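You operate a simulated robot arm through the tools that you are given. There is no shell and no other tool. Be economical: measure what you need, move in short steps, check, and stop when the job is done.

Carry out the task below with a simulated robot arm. There is one attempt and no reset: what you move stays moved.

Task
Put one of the beakers from the corner end of the long bench on top of the orange-footed cylinder.
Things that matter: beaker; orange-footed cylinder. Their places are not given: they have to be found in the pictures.

The check looks at the end state, three seconds after you hand in, the way a careful person would. Anything else that was tipped, shoved, dropped, spilled or broken makes it a failure.

Robot
A 6-joint arm with a two-finger parallel gripper, fixed in place. Base frame: the origin is at the foot of the arm, x ahead of it, y to its left, z up; the work surface is at about z = 800. Units: mm, rad, N and s.
With the tool pointing down near the work surface it reaches from about 260 to 680 mm from the base axis. Its first joint turns from -1.152 to 1.152 rad. Payload 2.9 kg.
The tool frame sits at the grasp point between the pads (the TCP): z along the fingers, y along the line on which they close. The tips reach 30 mm beyond it. The gripper opens to 110 mm. The fingers are 20 mm wide and 10 mm thick; the gripper's body (48 by 112 mm) begins 55 mm behind the TCP.
Orientation is that of the tool frame in the base frame, as a unit quaternion [x, y, z, w]. With the fingers straight down and closing along the base's y, the tool's x points along the base's -x, its y along +y and its z along -z.

Tools
- The arm moves only by the tool drive_tool. Its argument "moves" is a list that holds one entry, the list of rows, each a list of 7 numbers: the shift along the tool's x, y, z in units of 150 mm (1.0 is 150 mm), then the turn, a rotation vector about the tool's x, y, z in units of 120 degrees (1.0 is 120 degrees), then the opening, from 0 (shut) to 1 (fully open). In form: [[[tx, ty, tz, ax, ay, az, fingers], ...]]. A call has 1 to 20 rows; each row is the pose to reach, as a shift and turn from the pose commanded when the call began, along the tool's axes at that moment. A call with a number of a shift or a turn outside -1 to 1 is refused whole. Rows are played at 5 a second. More than 50 mm and 0.15 rad between two rows, or a gripper value outside its range, and nothing of the call is played. Where a pose cannot be reached the arm comes as near as it can. A force on the tool above 40 N (or 10 N above the force at the start of the call, whichever is more), or a blocked arm, ends the call early, and 0.2 s more pass. Each finger travels about 108 mm/s and halts on what it meets, pressing with about 22 N; the grip force reading is that of the motor and also rises with nothing between the fingers. The clock runs only during rows and for 0.2 s after the last one: add rows that repeat a pose to give the fingers time. It gives the time, the measured TCP pose, the force on the tool (base axes), the opening and the grip force at its end, in the units of the frame above (readings bear some noise), and new pictures: "pictures" is both (left out), scene, wrist or none.
- Cameras (640 x 400 px; columns grow to the right, rows downward): "scene" is fixed at [81.2, 434.2, 1395]; the picture's right is [-0.73, -0.69, 0.00], its down [-0.32, 0.34, -0.88] and it looks along [0.60, -0.64, -0.47] (base axes); focal length 366 px, centre (320, 200). "wrist" rides on the gripper at [-36, 0, -57] in the tool frame; the picture's right is [0.00, -1.00, 0.00], its down [0.97, 0.00, -0.24] and it looks along [0.24, 0.00, 0.97] (tool axes); focal length 218 px, centre (320, 200).
- point_at(camera, pixels): for up to 12 pixels [column, row] of the newest picture of that camera ("zoom" is the newest enlarged one), the place [x, y, z] in the base frame of the surface seen there, good to about 3 mm. It takes no simulated time.
- zoom(camera, box): a new picture of the part [left, top, right, bottom] of that camera's present view, enlarged. It takes no simulated time.
- sign_off(): hands the job in; it is judged then, once.

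Go step by step. Measure first, check grasps and placings, and put right what went wrong. The budget is 60 turns and 120 pictures, counting those below and the enlarged ones. Unless the task says otherwise, let go and move clear before handing in, and close with one line.

The tools are called after ">>>" as a command line: name --argument value ..., lists and objects as JSON in quotes. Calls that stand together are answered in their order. drive_tool: Moves the arm, as the interface text tells. Its arguments: {"type":"object","properties":{"moves":{"type":"array","items":{"type":"array","items":{"type":"array","items":{"type":"number"}}}},"pictures":{"type":"string","enum":["both","scene","wrist","none"]}},"required":["moves"]} The other tools are called the same way: point_at (camera, pixels) gives the place of the surface under pixels of a picture; zoom (camera, box) takes an enlarged picture of a part of a camera's view; sign_off () hands the job in.

At the start:

```text
time_s: 0.0
tcp_pos: [392.2, -246.9, 1062.2]
tool_rot: [0.001, 1.0, 0.001, 0.001]
wrist_force: [0.3, -0.2, 0.6]
opening: 110.2
finger_force: 0.1
```

scene: 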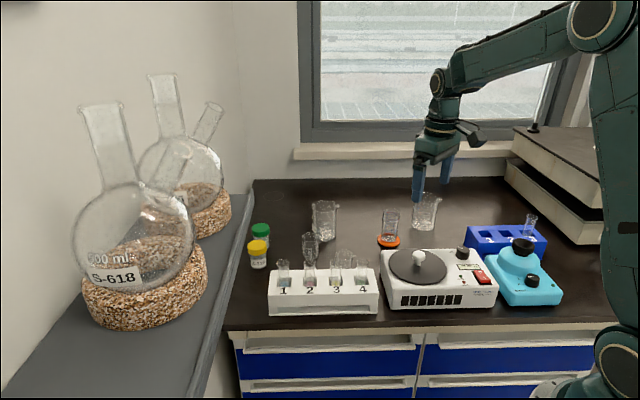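
wrist: 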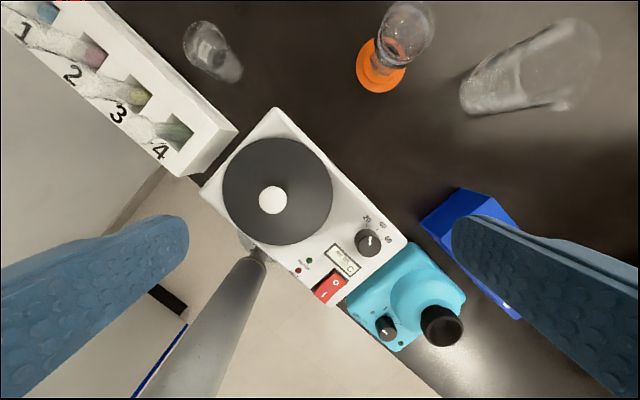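

The scene shows glass vessels near (325,220), (310,245), (425,210) and an orange-footed cylinder at (389,228). I'll zoom in to tell them apart.

>>> zoom --camera "scene" --box '[240, 170, 460, 310]'

>>> zoom --camera "wrist" --box '[160, 0, 640, 140]'

>>> point_at --camera "scene" --pixels '[[325, 220], [322, 241], [388, 242], [390, 230], [391, 211], [424, 215], [423, 231], [425, 196], [310, 240], [325, 203], [350, 200], [440, 250]]'

```text
2.86 times, centred on (350, 240) of scene
```

zoom: 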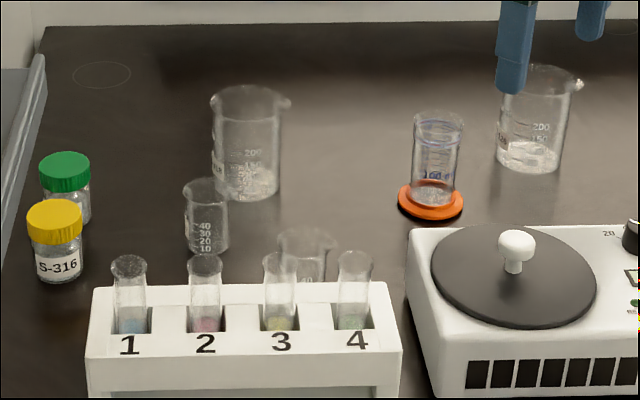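

```text
1.33 times, centred on (400, 70) of wrist
```

zoom: 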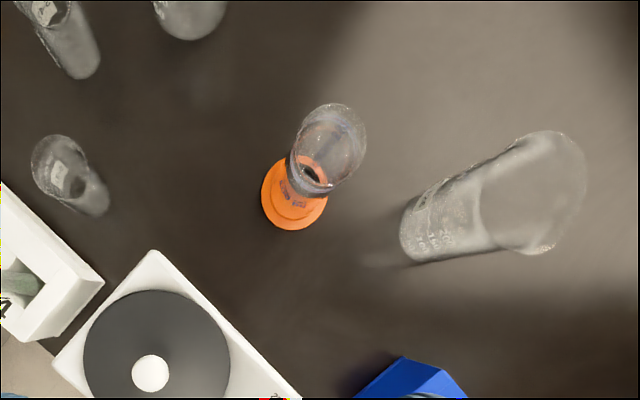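

```text
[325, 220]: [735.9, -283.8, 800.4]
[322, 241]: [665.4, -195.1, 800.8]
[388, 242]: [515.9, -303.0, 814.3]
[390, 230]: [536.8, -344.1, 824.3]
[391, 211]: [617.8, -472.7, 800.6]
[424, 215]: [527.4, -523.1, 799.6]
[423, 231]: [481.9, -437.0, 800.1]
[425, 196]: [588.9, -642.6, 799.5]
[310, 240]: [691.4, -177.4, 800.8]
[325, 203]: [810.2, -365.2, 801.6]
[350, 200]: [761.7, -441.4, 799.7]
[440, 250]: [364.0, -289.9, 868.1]
```

The corner end holds one large beaker (zoom 246,140) and two small ones (zoom 206,215 and 305,255). I'll move the wrist camera above them to measure.

>>> drive_tool --moves '[[[-0.24, 0.15, -0.1, 0, 0, 0, 1], [-0.48, 0.3, -0.2, 0, 0, 0, 1], [-0.72, 0.45, -0.32, 0, 0, 0, 1], [-0.72, 0.45, -0.32, 0, 0, 0, 1]]]' --pictures "both"

```text
time_s: 1.0
tcp_pos: [504.4, -178.7, 1110.8]
tool_rot: [0.001, 1.0, 0.001, 0.0]
wrist_force: [0.6, -0.3, -0.3]
opening: 110.0
finger_force: 0.1
```

scene: 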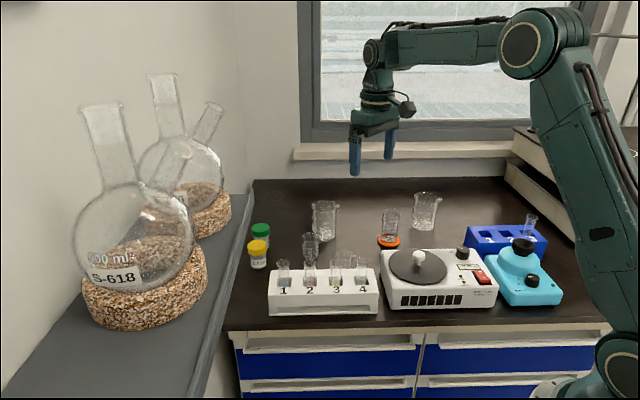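
wrist: 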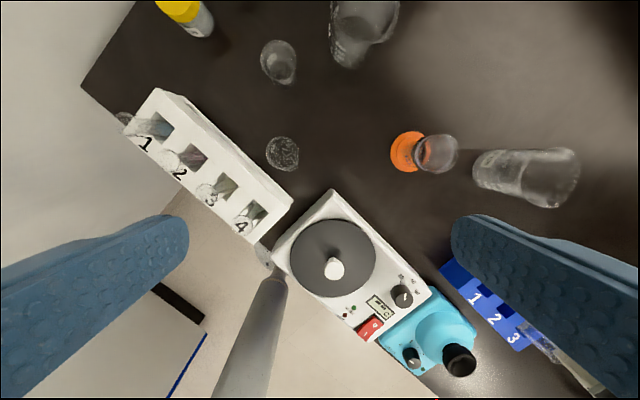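

>>> zoom --camera "wrist" --box '[230, 20, 310, 70]'

>>> zoom --camera "wrist" --box '[240, 125, 320, 175]'

>>> zoom --camera "wrist" --box '[380, 120, 476, 180]'

>>> zoom --camera "scene" --box '[290, 190, 418, 270]'

>>> point_at --camera "wrist" --pixels '[[283, 155], [282, 137], [282, 171], [268, 153], [299, 153], [285, 80], [270, 45], [405, 152], [392, 152], [350, 60], [290, 195], [176, 95]]'

```text
8.00 times, centred on (270, 45) of wrist
```

zoom: 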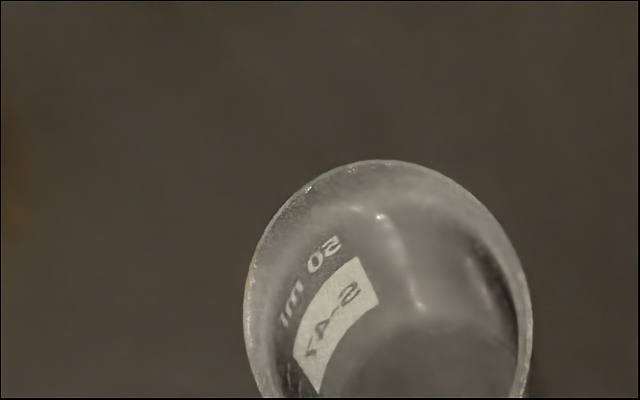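

```text
8.00 times, centred on (280, 150) of wrist
```

zoom: 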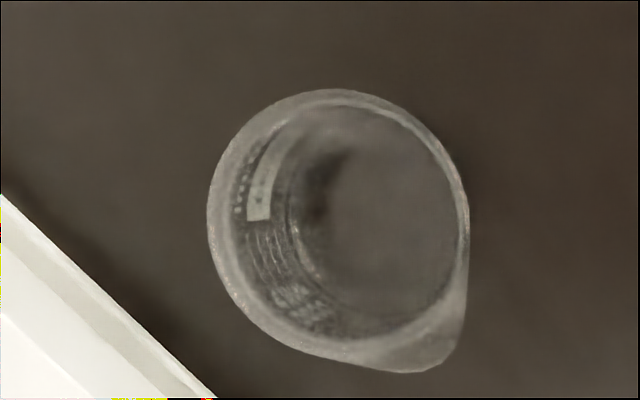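

```text
6.67 times, centred on (428, 150) of wrist
```

zoom: 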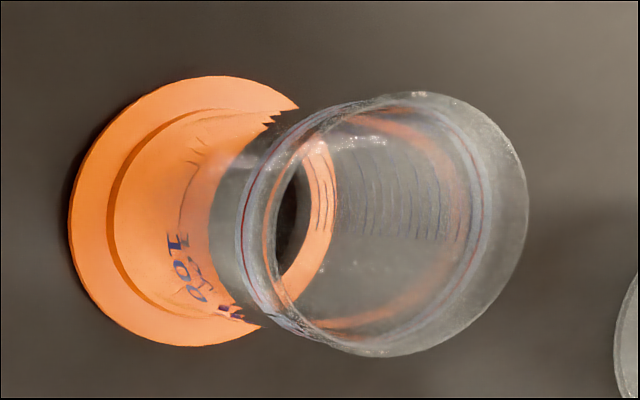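

```text
5.00 times, centred on (354, 230) of scene
```

zoom: 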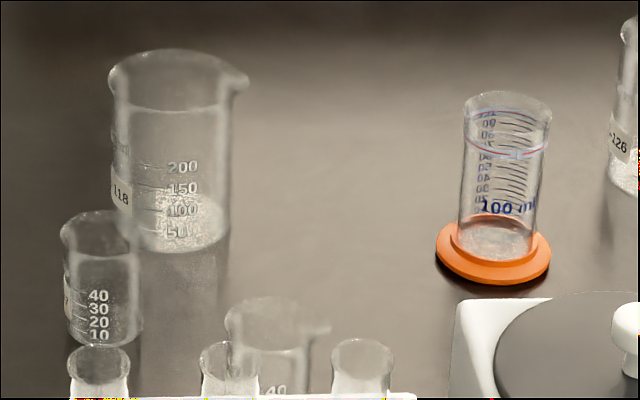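

```text
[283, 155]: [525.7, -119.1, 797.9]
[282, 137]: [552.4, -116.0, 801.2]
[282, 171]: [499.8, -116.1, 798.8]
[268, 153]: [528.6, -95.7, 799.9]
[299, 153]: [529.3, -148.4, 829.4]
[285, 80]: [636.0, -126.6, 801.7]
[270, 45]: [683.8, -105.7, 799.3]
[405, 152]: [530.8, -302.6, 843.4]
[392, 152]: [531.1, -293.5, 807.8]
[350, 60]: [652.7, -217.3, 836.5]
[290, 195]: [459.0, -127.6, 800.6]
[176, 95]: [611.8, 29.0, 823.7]
```

The cylinder is at about (531,-321) with its rim near z≈900, and it looks about 47 mm wide. The small beakers are about 40 mm wide and could drop inside, so I'll look straight down on the rim to measure it.

>>> drive_tool --moves '[[[-0.05, -0.24, 0.19, 0, 0, 0, 1], [-0.1, -0.48, 0.38, 0, 0, 0, 1], [-0.14, -0.72, 0.57, 0, 0, 0, 1], [-0.187, -0.947, 0.75, 0, 0, 0, 1], [-0.187, -0.947, 0.75, 0, 0, 0, 1]]]' --pictures "wrist"

>>> zoom --camera "wrist" --box '[240, 150, 400, 250]'

```text
time_s: 2.2
tcp_pos: [529.5, -321.9, 999.3]
tool_rot: [0.0, 1.0, 0.0, 0.0]
wrist_force: [0.0, -0.2, 0.2]
opening: 110.0
finger_force: 0.1
```

wrist: 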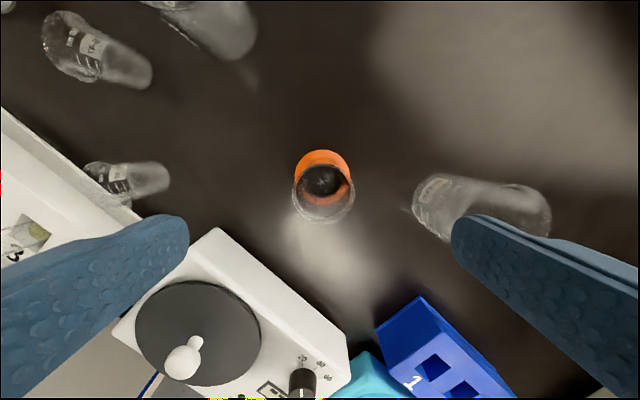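

```text
4.00 times, centred on (320, 200) of wrist
```

zoom: 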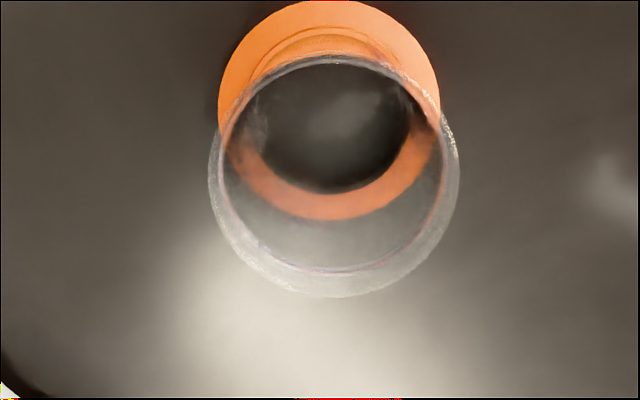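

The rim is about 46 mm across at z≈900, centred near (531,-324), and flares over a roughly 40 mm bore. The small beakers would be marginal on it, but the large corner beaker (about 65 mm) would sit firmly, so I'll view that one from above.

>>> drive_tool --moves '[[[-0.15, 0.16, -0.135, 0, 0, 0, 1], [-0.3, 0.32, -0.27, 0, 0, 0, 1], [-0.45, 0.48, -0.405, 0, 0, 0, 1], [-0.6, 0.647, -0.54, 0, 0, 0, 1], [-0.6, 0.647, -0.54, 0, 0, 0, 1]]]' --pictures "wrist"

>>> zoom --camera "wrist" --box '[200, 100, 400, 225]'

```text
time_s: 3.4
tcp_pos: [608.9, -216.8, 1076.7]
tool_rot: [0.0, 1.0, 0.0, 0.0]
wrist_force: [-0.4, 0.0, 0.4]
opening: 110.0
finger_force: 0.0
out of reach, approached as far as the arm can: row 4, 5
```

wrist: 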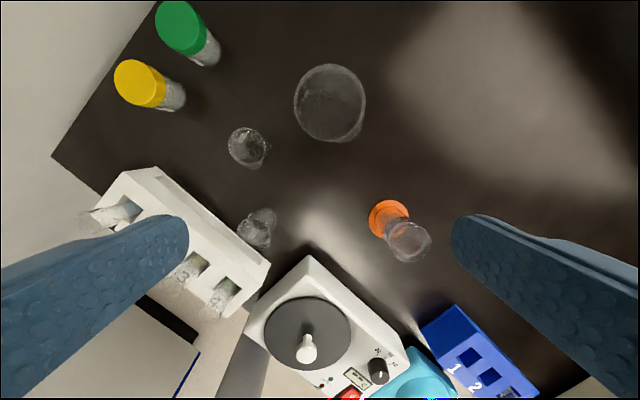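

```text
3.20 times, centred on (300, 162) of wrist
```

zoom: 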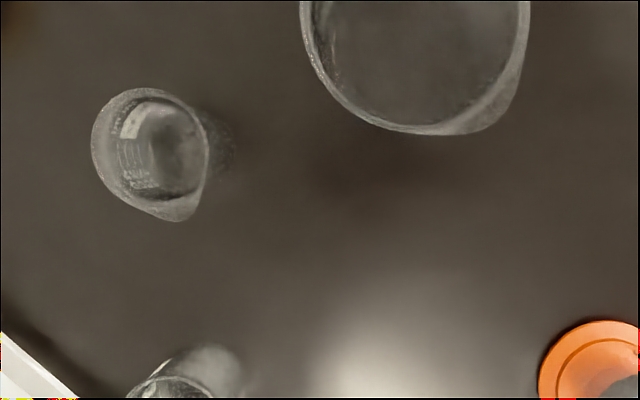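

The large beaker's rim centre is at about (689,-227), radius ≈724 mm, so a straight-down grasp won't reach it and I need to tilt outward. First I'll yaw about 18° so the closing line is perpendicular to the radius, then tilt 20°.

>>> drive_tool --moves '[[[0.08, 0, 0.08, 0, 0, 0.05, 1], [0.16, 0, 0.16, 0, 0, 0.1, 1], [0.24, 0, 0.24, 0, 0, 0.152, 1], [0.24, 0, 0.24, 0, 0, 0.152, 1]]]' --pictures "none"

>>> drive_tool --moves '[[[0, 0, 0, 0, -0.055, 0, 1], [0, 0, 0, 0, -0.11, 0, 1], [0, 0, 0, 0, -0.1667, 0, 1], [0, 0, 0, 0, -0.1667, 0, 1]]]' --pictures "wrist"

```text
time_s: 4.4
tcp_pos: [572.1, -216.6, 1039.7]
tool_rot: [0.159, 0.987, -0.001, 0.0]
wrist_force: [-0.3, 0.4, 0.8]
opening: 110.1
finger_force: 0.1
```

```text
time_s: 5.4
tcp_pos: [571.4, -216.9, 1039.2]
tool_rot: [0.156, 0.972, -0.028, 0.172]
wrist_force: [0.7, 0.1, 0.0]
opening: 110.1
finger_force: 0.1
```

wrist: 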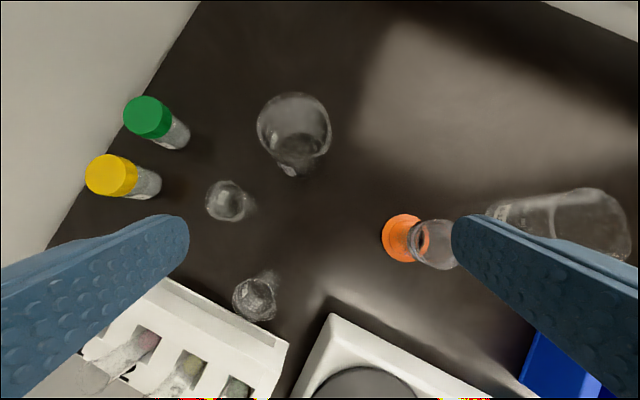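

The tilt is right: the large beaker sits at (293,129), putting its centre near (687,-227) with the rim at z≈895. I'll move to a point on the tool axis 110 mm short of the grasp.

>>> drive_tool --moves '[[[-0.1, 0.06, 0.2, 0, -0.1667, 0, 1]]]' --pictures "none"

```text
refused: row 1 steps farther than a row can; nothing moved
```

That row was refused because I repeated the tilt by mistake. I'll send the shift alone.

>>> drive_tool --moves '[[[-0.1, 0.06, 0.2, 0, 0, 0, 1], [-0.2, 0.12, 0.4, 0, 0, 0, 1], [-0.31, 0.178, 0.61, 0, 0, 0, 1], [-0.31, 0.178, 0.61, 0, 0, 0, 1]]]' --pictures "both"

```text
time_s: 6.4
tcp_pos: [652.3, -212.1, 968.7]
tool_rot: [0.156, 0.972, -0.028, 0.171]
wrist_force: [-1.0, 0.3, -1.4]
opening: 110.0
finger_force: 0.0
```

scene: 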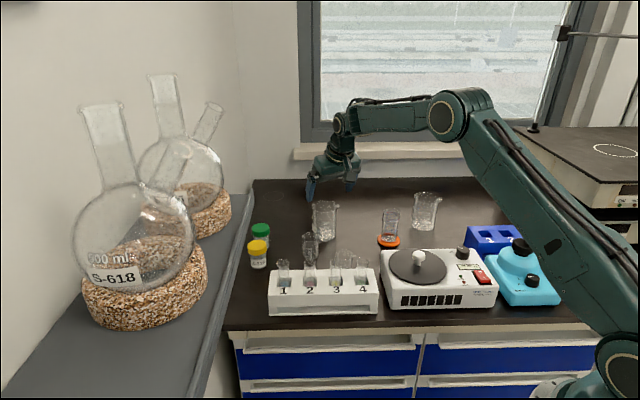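
wrist: 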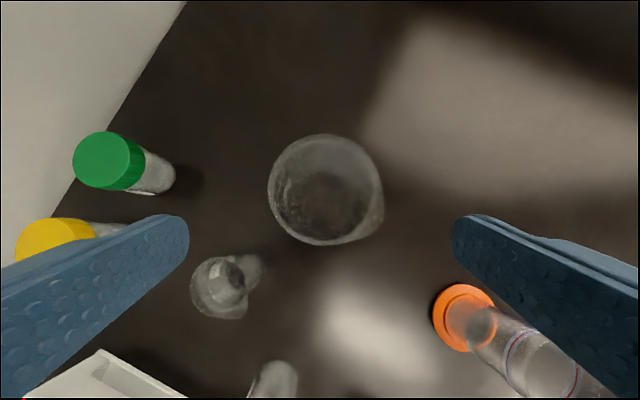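

The beaker is centred between the fingers (rim centre at about (325,188)), which confirms (687,-227). Next I'll advance 109 mm along the tool axis with the fingers open.

>>> drive_tool --moves '[[[0, -0.022, 0.15, 0, 0, 0, 1], [0, -0.022, 0.3, 0, 0, 0, 1], [0, -0.022, 0.45, 0, 0, 0, 1], [0, -0.022, 0.6, 0, 0, 0, 1], [0, -0.022, 0.728, 0, 0, 0, 1], [0, -0.022, 0.728, 0, 0, 0, 1]]]' --pictures "both"

>>> zoom --camera "scene" --box '[270, 150, 398, 230]'

```text
time_s: 7.8
tcp_pos: [685.7, -229.7, 865.9]
tool_rot: [0.156, 0.972, -0.027, 0.171]
wrist_force: [0.2, 0.3, -0.2]
opening: 110.0
finger_force: 0.0
```

scene: 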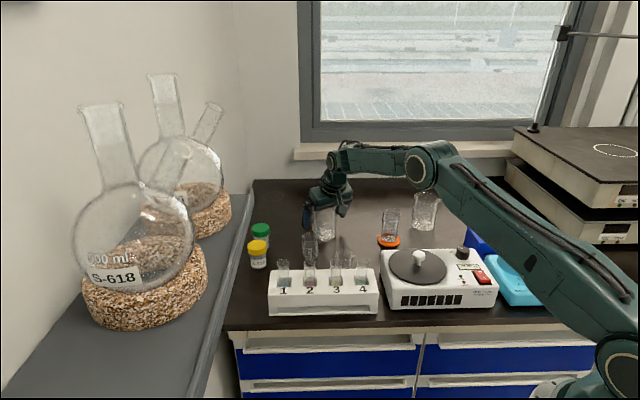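
wrist: 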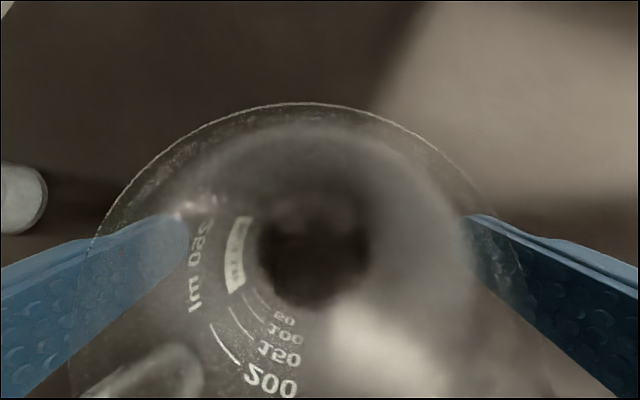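

```text
5.00 times, centred on (334, 190) of scene
```

zoom: 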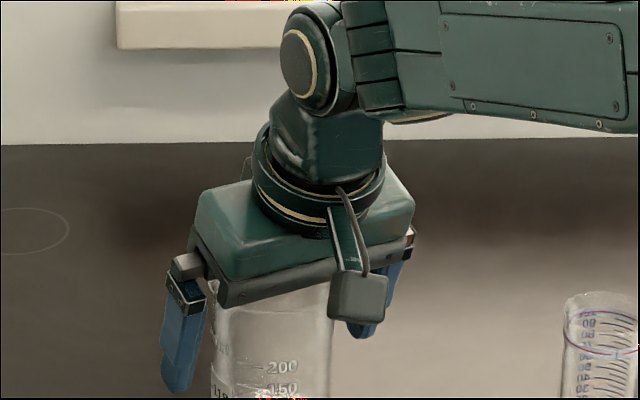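

The rim arc (columns 95 to 510) shows the beaker about 3 mm toward the left finger. I'll nudge that way and close.

>>> drive_tool --moves '[[[0, 0.02, 0, 0, 0, 0, 1], [0, 0.02, 0, 0, 0, 0, 0.75], [0, 0.02, 0, 0, 0, 0, 0.5], [0, 0.02, 0, 0, 0, 0, 0.4], [0, 0.02, 0, 0, 0, 0, 0.4], [0, 0.02, 0, 0, 0, 0, 0.4]]]' --pictures "wrist"

```text
time_s: 9.2
tcp_pos: [686.0, -225.4, 865.8]
tool_rot: [0.156, 0.972, -0.028, 0.172]
wrist_force: [0.6, 0.6, 0.1]
opening: 67.1
finger_force: 21.7
```

wrist: 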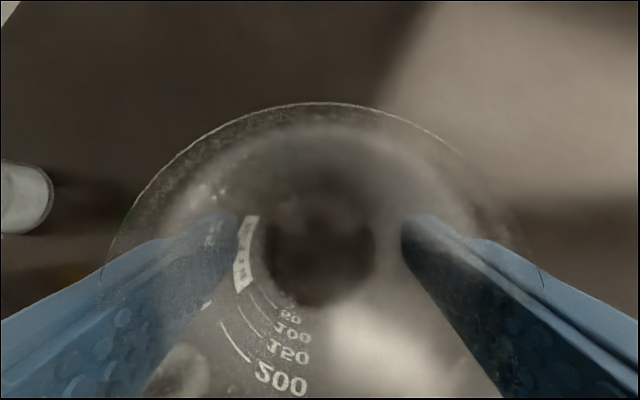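

Holding with 67 mm opening at 21.7 N. I'll lift straight up 30 mm and check.

>>> drive_tool --moves '[[[-0.0229, 0, -0.0625, 0, 0, 0, 0.4], [-0.0457, 0, -0.125, 0, 0, 0, 0.4], [-0.0686, 0, -0.1876, 0, 0, 0, 0.4], [-0.0686, 0, -0.1876, 0, 0, 0, 0.4]]]' --pictures "scene"

>>> zoom --camera "scene" --box '[270, 170, 398, 250]'

```text
time_s: 10.2
tcp_pos: [687.3, -227.8, 897.2]
tool_rot: [0.156, 0.972, -0.027, 0.172]
wrist_force: [0.2, 0.7, -1.6]
opening: 67.3
finger_force: 21.3
```

scene: 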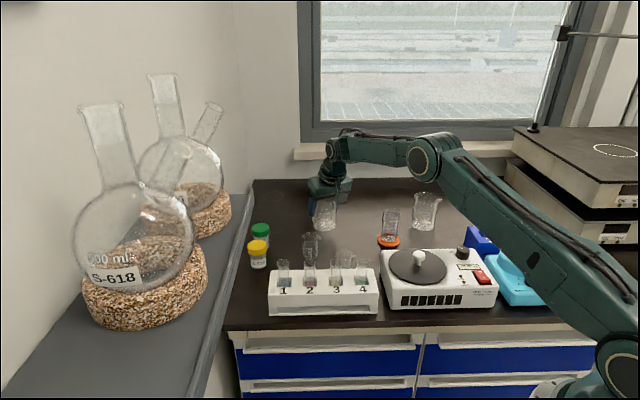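

```text
5.00 times, centred on (334, 210) of scene
```

zoom: 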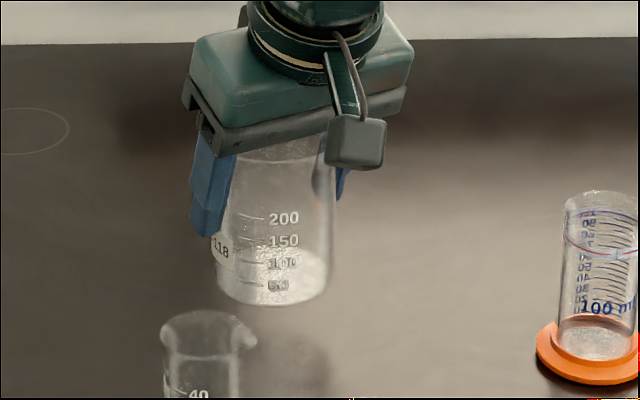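

The beaker is off the bench, upright and secure, with its bottom about 66 mm below the TCP. I'll raise it to z≈1000, then carry it over the cylinder.

>>> drive_tool --moves '[[[0.005, -0.043, -0.184, 0, 0, 0, 0.4], [0.01, -0.087, -0.368, 0, 0, 0, 0.4], [0.015, -0.13, -0.553, 0, 0, 0, 0.4], [0.02, -0.174, -0.737, 0, 0, 0, 0.4], [0.117, -0.326, -0.772, 0, 0, 0, 0.4], [0.213, -0.478, -0.808, 0, 0, 0, 0.4], [0.31, -0.63, -0.843, 0, 0, 0, 0.4], [0.406, -0.78, -0.879, 0, 0, 0, 0.4], [0.503, -0.933, -0.914, 0, 0, 0, 0.4], [0.503, -0.933, -0.914, 0, 0, 0, 0.4], [0.503, -0.933, -0.914, 0, 0, 0, 0.4]]]' --pictures "both"

>>> zoom --camera "scene" --box '[322, 160, 466, 250]'

```text
time_s: 12.6
tcp_pos: [529.6, -322.6, 998.6]
tool_rot: [0.156, 0.972, -0.027, 0.171]
wrist_force: [0.4, 0.5, -0.7]
opening: 67.2
finger_force: 21.8
```

scene: 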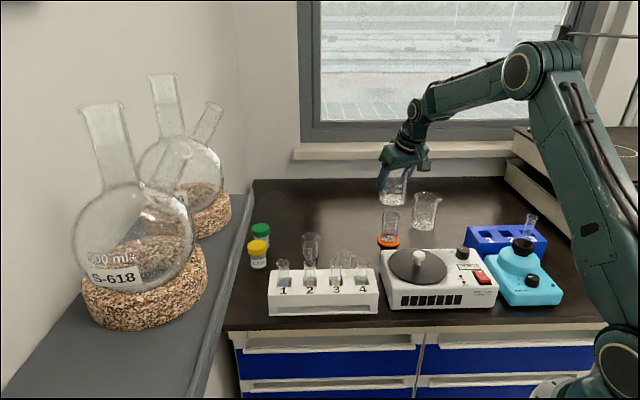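
wrist: 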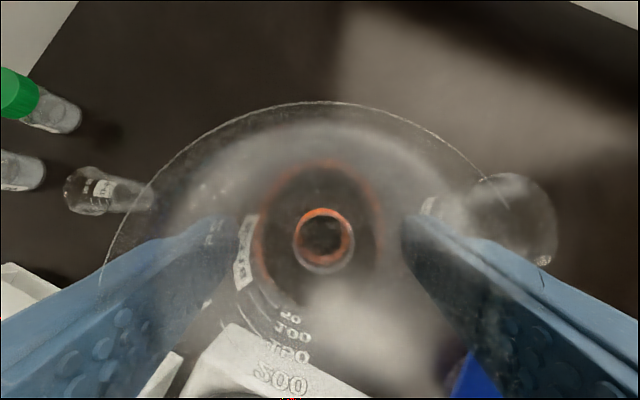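

```text
4.44 times, centred on (394, 205) of scene
```

zoom: 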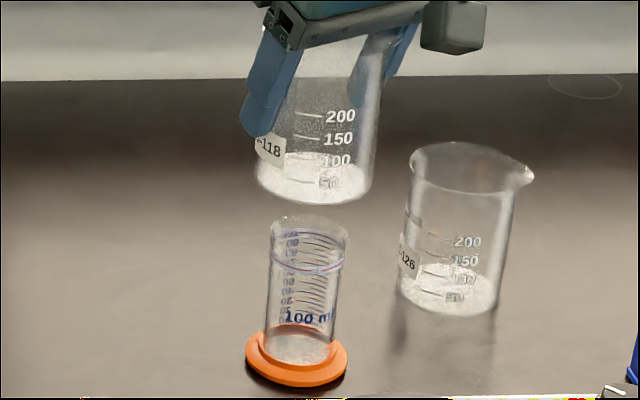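

The beaker is over the cylinder (base near zoom (314,180), rim at (309,225)), within a few mm of centre. I'll lower it 26 mm and check the gap.

>>> drive_tool --moves '[[[0.025, 0.002, 0.052, 0, 0, 0, 0.4], [0.049, 0.002, 0.105, 0, 0, 0, 0.4], [0.073, 0.002, 0.157, 0, 0, 0, 0.4], [0.073, 0.002, 0.157, 0, 0, 0, 0.4]]]' --pictures "both"

>>> zoom --camera "scene" --box '[346, 180, 442, 240]'

>>> zoom --camera "wrist" --box '[200, 130, 440, 280]'

```text
time_s: 13.6
tcp_pos: [529.6, -324.2, 973.6]
tool_rot: [0.156, 0.973, -0.027, 0.171]
wrist_force: [-0.5, -0.3, -1.6]
opening: 67.3
finger_force: 22.4
```

scene: 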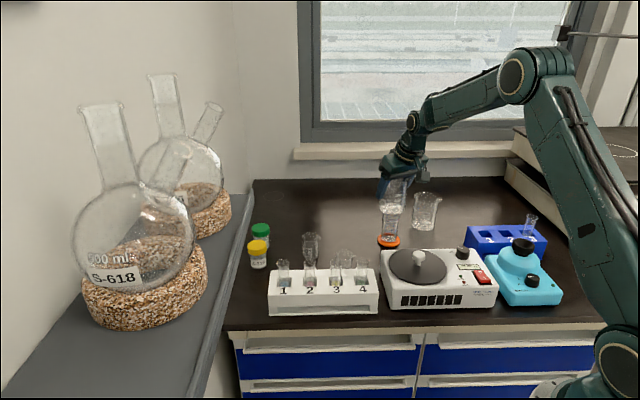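
wrist: 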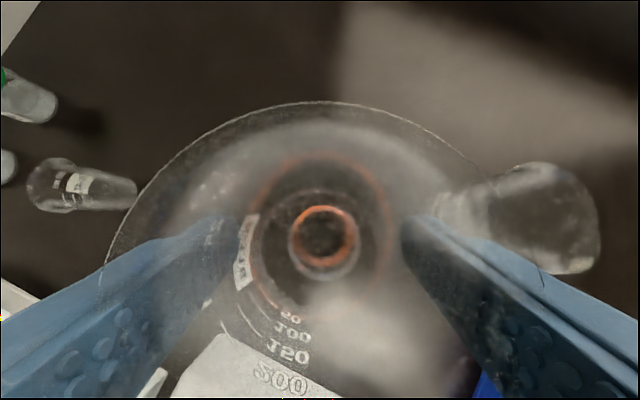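

```text
6.67 times, centred on (394, 210) of scene
```

zoom: 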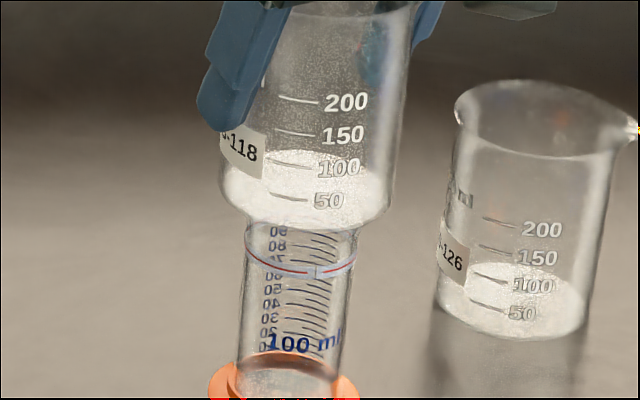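

```text
2.67 times, centred on (320, 205) of wrist
```

zoom: 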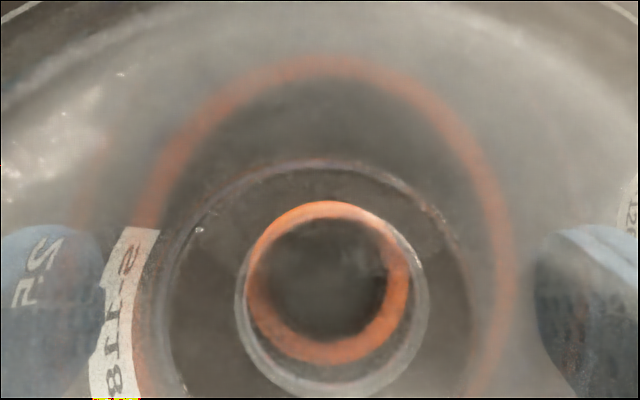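

The beaker base is centred over the rim within about 3 mm, with roughly 7 mm of gap left. I'll lower it in small steps and watch the force.

>>> drive_tool --moves '[[[0.0046, 0, 0.0125, 0, 0, 0, 0.4], [0.0091, 0, 0.025, 0, 0, 0, 0.4], [0.0114, 0, 0.0313, 0, 0, 0, 0.4], [0.0114, 0, 0.0313, 0, 0, 0, 0.4]]]' --pictures "none"

>>> zoom --camera "scene" --box '[346, 180, 442, 240]'

```text
time_s: 14.6
tcp_pos: [529.1, -321.0, 969.2]
tool_rot: [0.156, 0.972, -0.028, 0.172]
wrist_force: [0.0, 0.1, -0.4]
opening: 67.1
finger_force: 22.3
```

```text
6.67 times, centred on (394, 210) of scene
```

zoom: 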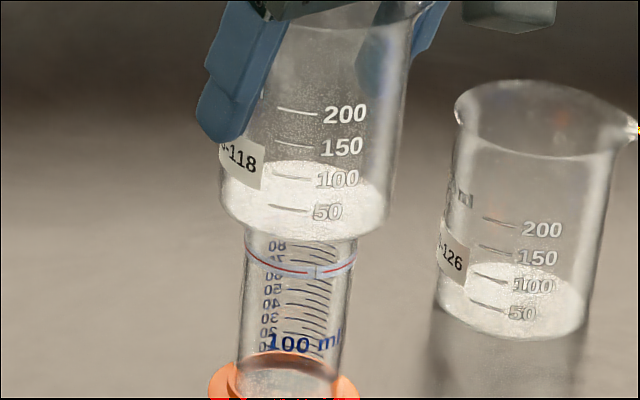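

No contact yet (force about 0), so I'll keep going in about 1.5 mm steps.

>>> drive_tool --moves '[[[0.0034, 0, 0.0094, 0, 0, 0, 0.4], [0.0034, 0, 0.0094, 0, 0, 0, 0.4]]]' --pictures "none"

>>> drive_tool --moves '[[[0.0034, 0, 0.0094, 0, 0, 0, 0.4], [0.0034, 0, 0.0094, 0, 0, 0, 0.4]]]' --pictures "none"

```text
time_s: 15.2
tcp_pos: [529.2, -323.0, 966.4]
tool_rot: [0.156, 0.972, -0.027, 0.172]
wrist_force: [0.4, -0.1, -1.0]
opening: 66.6
finger_force: 21.4
```

```text
time_s: 15.8
tcp_pos: [529.5, -323.0, 964.2]
tool_rot: [0.156, 0.972, -0.027, 0.172]
wrist_force: [0.5, 0.3, -0.7]
opening: 67.0
finger_force: 22.2
```

>>> drive_tool --moves '[[[0.0034, 0, 0.0094, 0, 0, 0, 0.4], [0.0034, 0, 0.0094, 0, 0, 0, 0.4]]]' --pictures "none"

>>> zoom --camera "scene" --box '[346, 180, 442, 240]'

```text
time_s: 16.4
tcp_pos: [530.1, -320.6, 962.7]
tool_rot: [0.156, 0.972, -0.027, 0.171]
wrist_force: [-0.7, -0.7, -1.1]
opening: 67.0
finger_force: 22.5
```

```text
6.67 times, centred on (394, 210) of scene
```

zoom: 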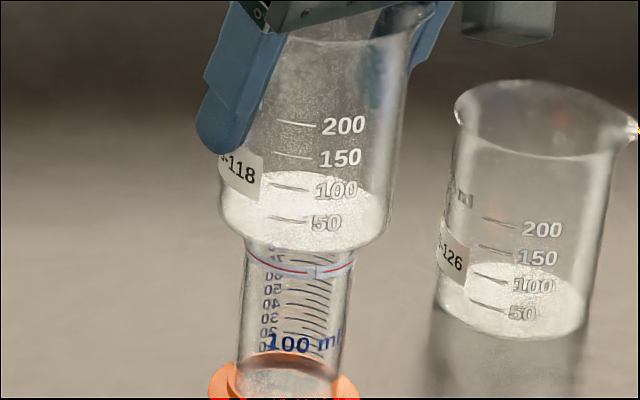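

Still no contact. I'll continue in small steps.

>>> drive_tool --moves '[[[0.0034, 0, 0.0094, 0, 0, 0, 0.4], [0.0034, 0, 0.0094, 0, 0, 0, 0.4]]]' --pictures "none"

>>> drive_tool --moves '[[[0.0034, 0, 0.0094, 0, 0, 0, 0.4], [0.0034, 0, 0.0094, 0, 0, 0, 0.4]]]' --pictures "both"

>>> zoom --camera "scene" --box '[346, 180, 442, 240]'

>>> zoom --camera "wrist" --box '[200, 130, 440, 280]'

```text
time_s: 17.0
tcp_pos: [530.2, -321.4, 962.2]
tool_rot: [0.156, 0.972, -0.028, 0.171]
wrist_force: [-0.1, -0.7, -1.8]
opening: 67.0
finger_force: 22.0
```

```text
time_s: 17.6
tcp_pos: [528.8, -321.1, 959.0]
tool_rot: [0.155, 0.972, -0.027, 0.171]
wrist_force: [0.4, -0.5, -0.4]
opening: 67.0
finger_force: 21.2
```

scene: 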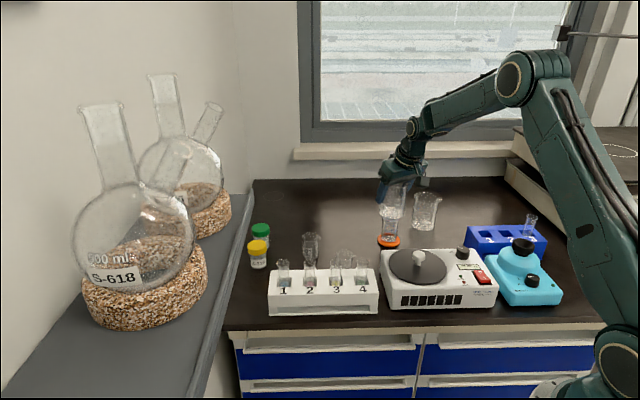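
wrist: 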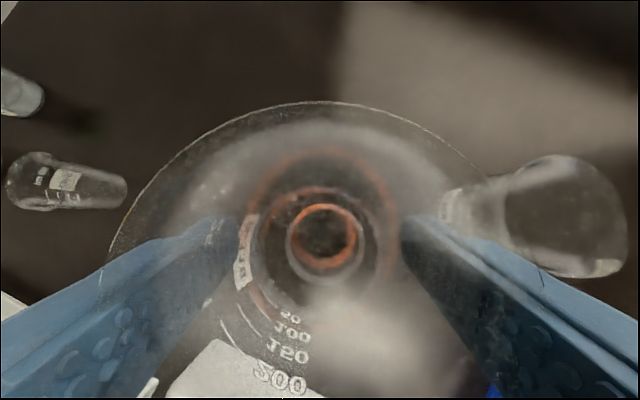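

```text
6.67 times, centred on (394, 210) of scene
```

zoom: 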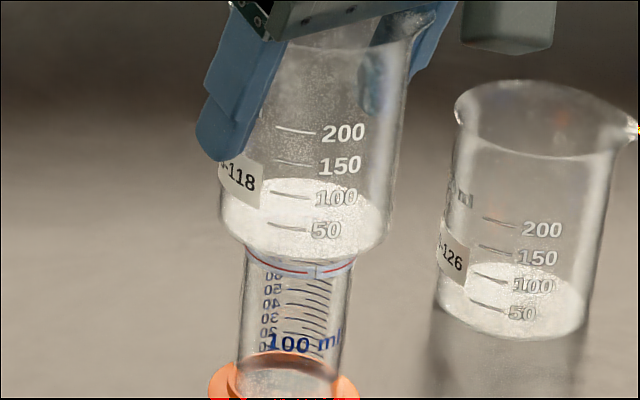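

```text
2.67 times, centred on (320, 205) of wrist
```

zoom: 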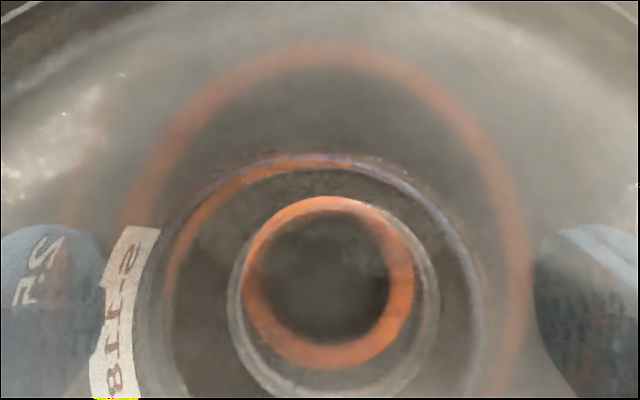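

Re-estimating from the pictures, the rim is at about 894 mm and the base at about 893, so contact should be close. I'll keep stepping down.

>>> drive_tool --moves '[[[0.0023, 0, 0.0063, 0, 0, 0, 0.4], [0.0023, 0, 0.0063, 0, 0, 0, 0.4]]]' --pictures "none"

>>> drive_tool --moves '[[[0.0023, 0, 0.0063, 0, 0, 0, 0.4], [0.0023, 0, 0.0063, 0, 0, 0, 0.4]]]' --pictures "none"

>>> drive_tool --moves '[[[0.0023, 0, 0.0063, 0, 0, 0, 0.4], [0.0023, 0, 0.0063, 0, 0, 0, 0.4]]]' --pictures "none"

>>> zoom --camera "scene" --box '[346, 180, 442, 240]'

```text
time_s: 18.2
tcp_pos: [530.0, -320.6, 960.9]
tool_rot: [0.155, 0.972, -0.027, 0.172]
wrist_force: [-0.6, 0.1, 1.2]
opening: 66.9
finger_force: 21.5
```

```text
time_s: 18.8
tcp_pos: [529.2, -320.9, 959.6]
tool_rot: [0.156, 0.972, -0.028, 0.174]
wrist_force: [-2.7, 2.4, 11.5]
opening: 67.3
finger_force: 22.3
```

```text
time_s: 19.4
tcp_pos: [530.6, -321.6, 960.3]
tool_rot: [0.156, 0.972, -0.029, 0.174]
wrist_force: [-1.4, 1.5, 20.2]
opening: 66.8
finger_force: 22.1
```

```text
6.67 times, centred on (394, 210) of scene
```

zoom: 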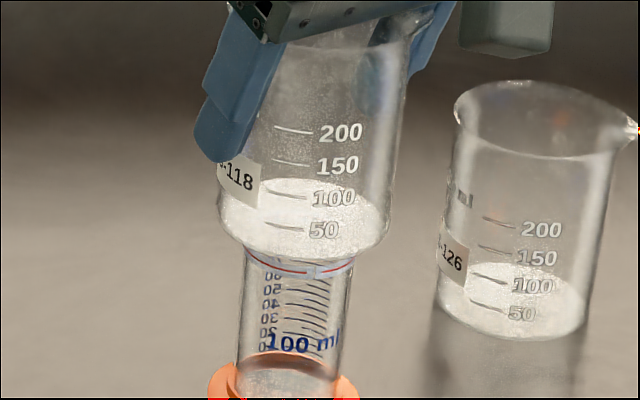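

Contact was made at about 20 N, and the base is centred on the rim (columns 302 vs 301). I'll ease off about 1.7 mm to unload it, then check.

>>> drive_tool --moves '[[[-0.0038, 0, -0.0105, 0, 0, 0, 0.4], [-0.0038, 0, -0.0105, 0, 0, 0, 0.4]]]' --pictures "wrist"

>>> zoom --camera "wrist" --box '[200, 130, 440, 280]'

```text
time_s: 20.0
tcp_pos: [528.9, -321.6, 959.6]
tool_rot: [0.156, 0.972, -0.028, 0.171]
wrist_force: [3.1, -2.3, 9.0]
opening: 66.9
finger_force: 21.9
```

wrist: 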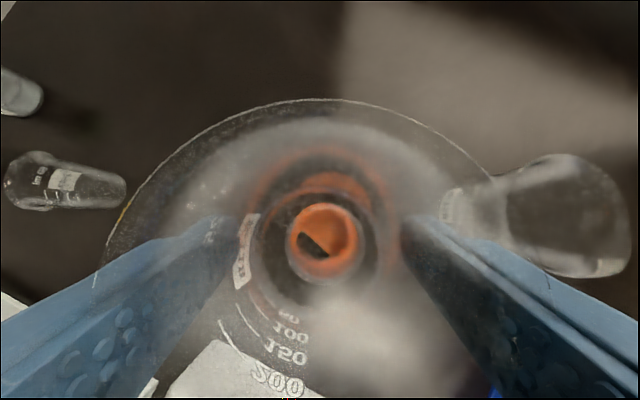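

```text
2.67 times, centred on (320, 205) of wrist
```

zoom: 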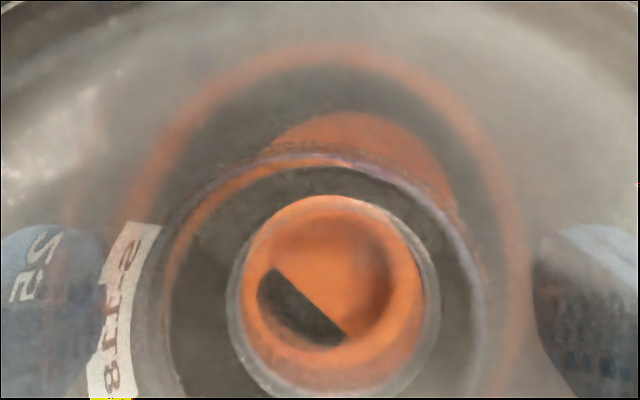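

The view through the cylinder changed (orange fill at (330,270) in the zoom). I'll check in the scene that its foot is still flat.

>>> drive_tool --moves '[[[0, 0, 0, 0, 0, 0, 0.4], [0, 0, 0, 0, 0, 0, 0.4]]]' --pictures "scene"

>>> zoom --camera "scene" --box '[346, 190, 442, 250]'

```text
time_s: 20.6
tcp_pos: [528.8, -321.4, 959.2]
tool_rot: [0.156, 0.972, -0.028, 0.171]
wrist_force: [2.3, -1.5, 5.8]
opening: 66.5
finger_force: 22.0
```

scene: 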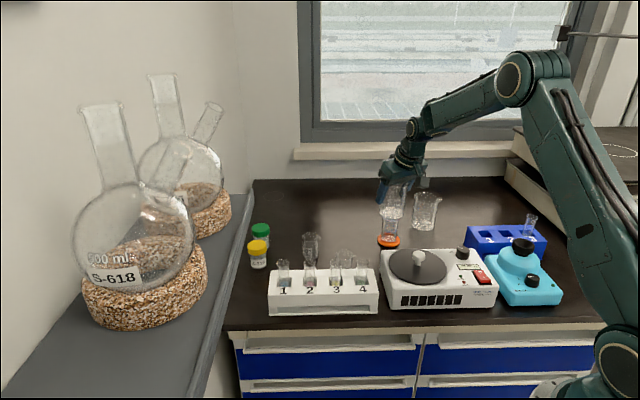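

```text
6.67 times, centred on (394, 220) of scene
```

zoom: 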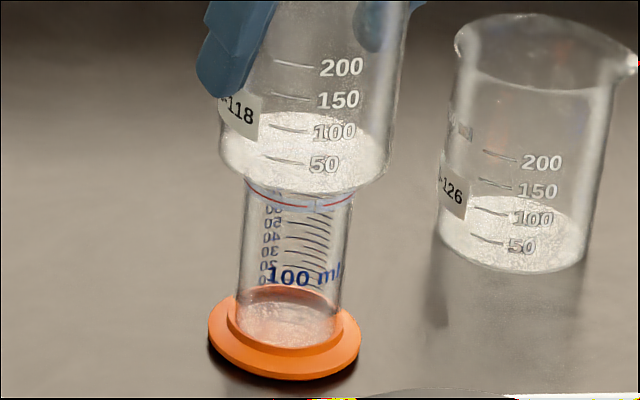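

The cylinder foot hasn't moved (bottom edge still at row 247), but about 6 N remains on it. I'll ease up another 1 mm before letting go.

>>> drive_tool --moves '[[[-0.002, 0, -0.0055, 0, 0, 0, 0.4], [-0.002, 0, -0.0055, 0, 0, 0, 0.4]]]' --pictures "wrist"

>>> zoom --camera "scene" --box '[346, 190, 442, 250]'

```text
time_s: 21.2
tcp_pos: [528.1, -321.4, 959.1]
tool_rot: [0.156, 0.973, -0.026, 0.171]
wrist_force: [-0.8, -0.6, -1.1]
opening: 66.6
finger_force: 21.3
```

wrist: 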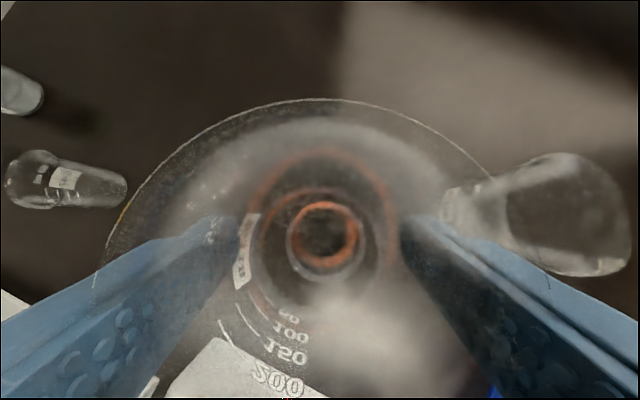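

```text
6.67 times, centred on (394, 220) of scene
```

zoom: 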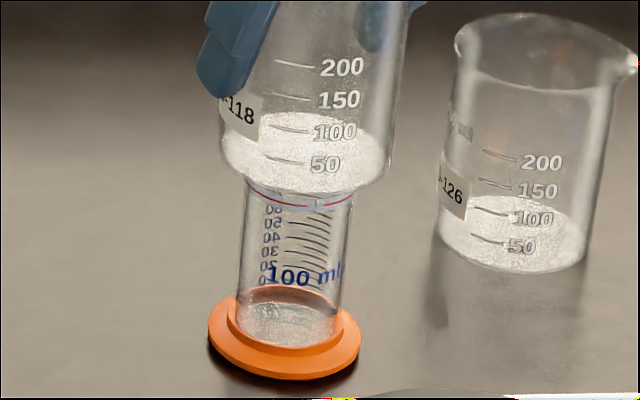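

The force is back to the beaker's own weight, so it is just at contact. I'll lower 0.5 mm and open the fingers gradually.

>>> drive_tool --moves '[[[0.0011, 0, 0.0031, 0, 0, 0, 0.4], [0.0011, 0, 0.0031, 0, 0, 0, 0.58], [0.0011, 0, 0.0031, 0, 0, 0, 0.61], [0.0011, 0, 0.0031, 0, 0, 0, 0.64], [0.0011, 0, 0.0031, 0, 0, 0, 0.68], [0.0011, 0, 0.0031, 0, 0, 0, 0.72], [0.0011, 0, 0.0031, 0, 0, 0, 0.72]]]' --pictures "both"

>>> zoom --camera "scene" --box '[346, 170, 474, 250]'

```text
time_s: 22.8
tcp_pos: [528.9, -321.4, 960.5]
tool_rot: [0.156, 0.972, -0.027, 0.171]
wrist_force: [0.2, 0.8, -0.1]
opening: 79.0
finger_force: 0.0
```

scene: 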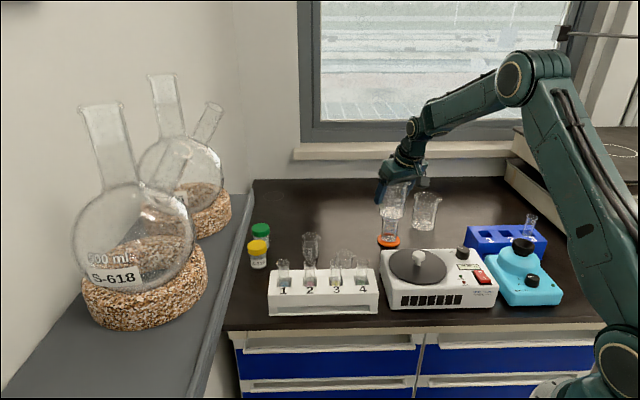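
wrist: 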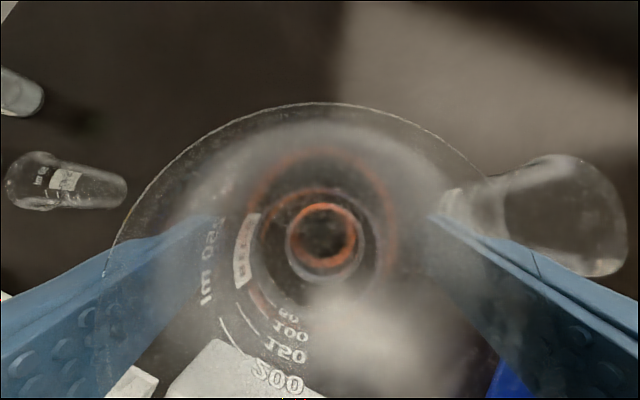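

```text
5.00 times, centred on (410, 210) of scene
```

zoom: 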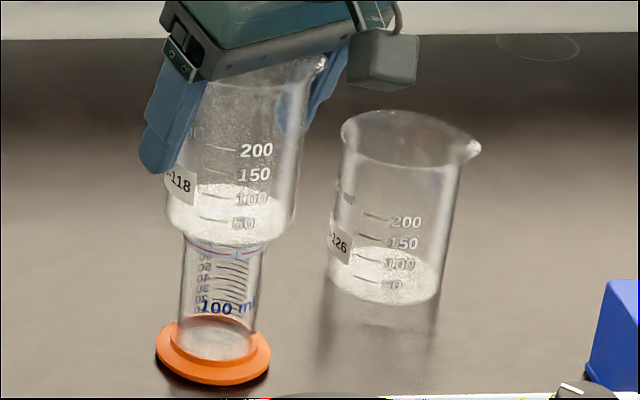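

The beaker stands by itself on the cylinder with the fingers at 79 mm. I'll open wider and withdraw along the tool axis.

>>> drive_tool --moves '[[[0, 0, 0, 0, 0, 0, 0.85], [0, 0, 0, 0, 0, 0, 0.95], [0, 0, -0.12, 0, 0, 0, 0.95], [0, 0, -0.3, 0, 0, 0, 0.95], [0, 0, -0.5, 0, 0, 0, 0.95], [0, 0, -0.7, 0, 0, 0, 0.95], [0, 0, -0.9, 0, 0, 0, 0.95], [0, 0, -0.9, 0, 0, 0, 0.95], [0, 0, -0.9, 0, 0, 0, 0.95], [0, 0, -0.9, 0, 0, 0, 0.95]]]' --pictures "both"

>>> zoom --camera "scene" --box '[290, 160, 450, 260]'

```text
time_s: 25.0
tcp_pos: [486.0, -306.5, 1086.1]
tool_rot: [0.156, 0.973, -0.028, 0.171]
wrist_force: [-0.2, 0.4, 0.1]
opening: 104.3
finger_force: 0.1
```

scene: 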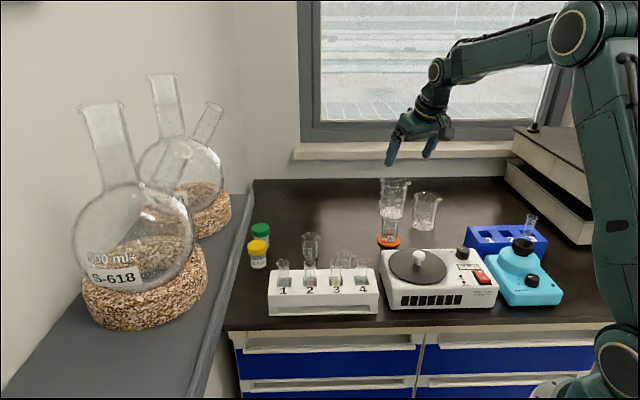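
wrist: 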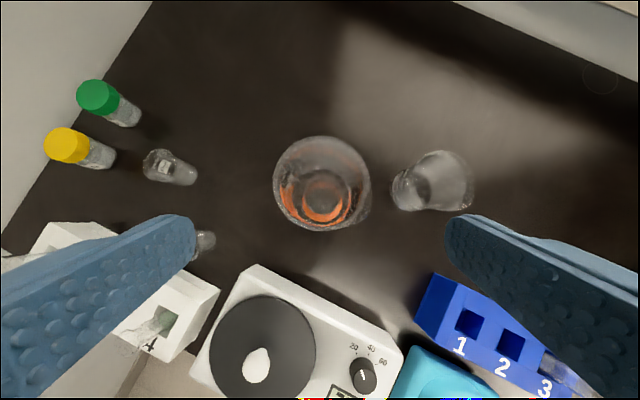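

```text
4.00 times, centred on (370, 210) of scene
```

zoom: 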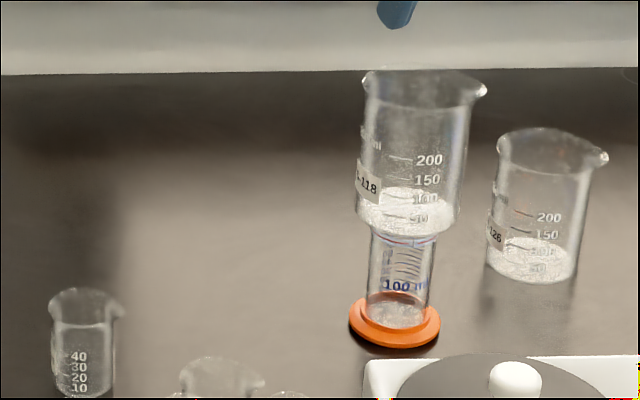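

The beaker stands upright and centred on the orange-footed cylinder (zoom (412,150) above (402,280)). The gripper is clear and nothing else has moved, so I'm handing in.

>>> sign_off

```text
The job is handed in.
```

The large 250 ml beaker (label 118) from the corner end of the bench is standing upright on the orange-footed cylinder. The gripper is clear and nothing else was moved.
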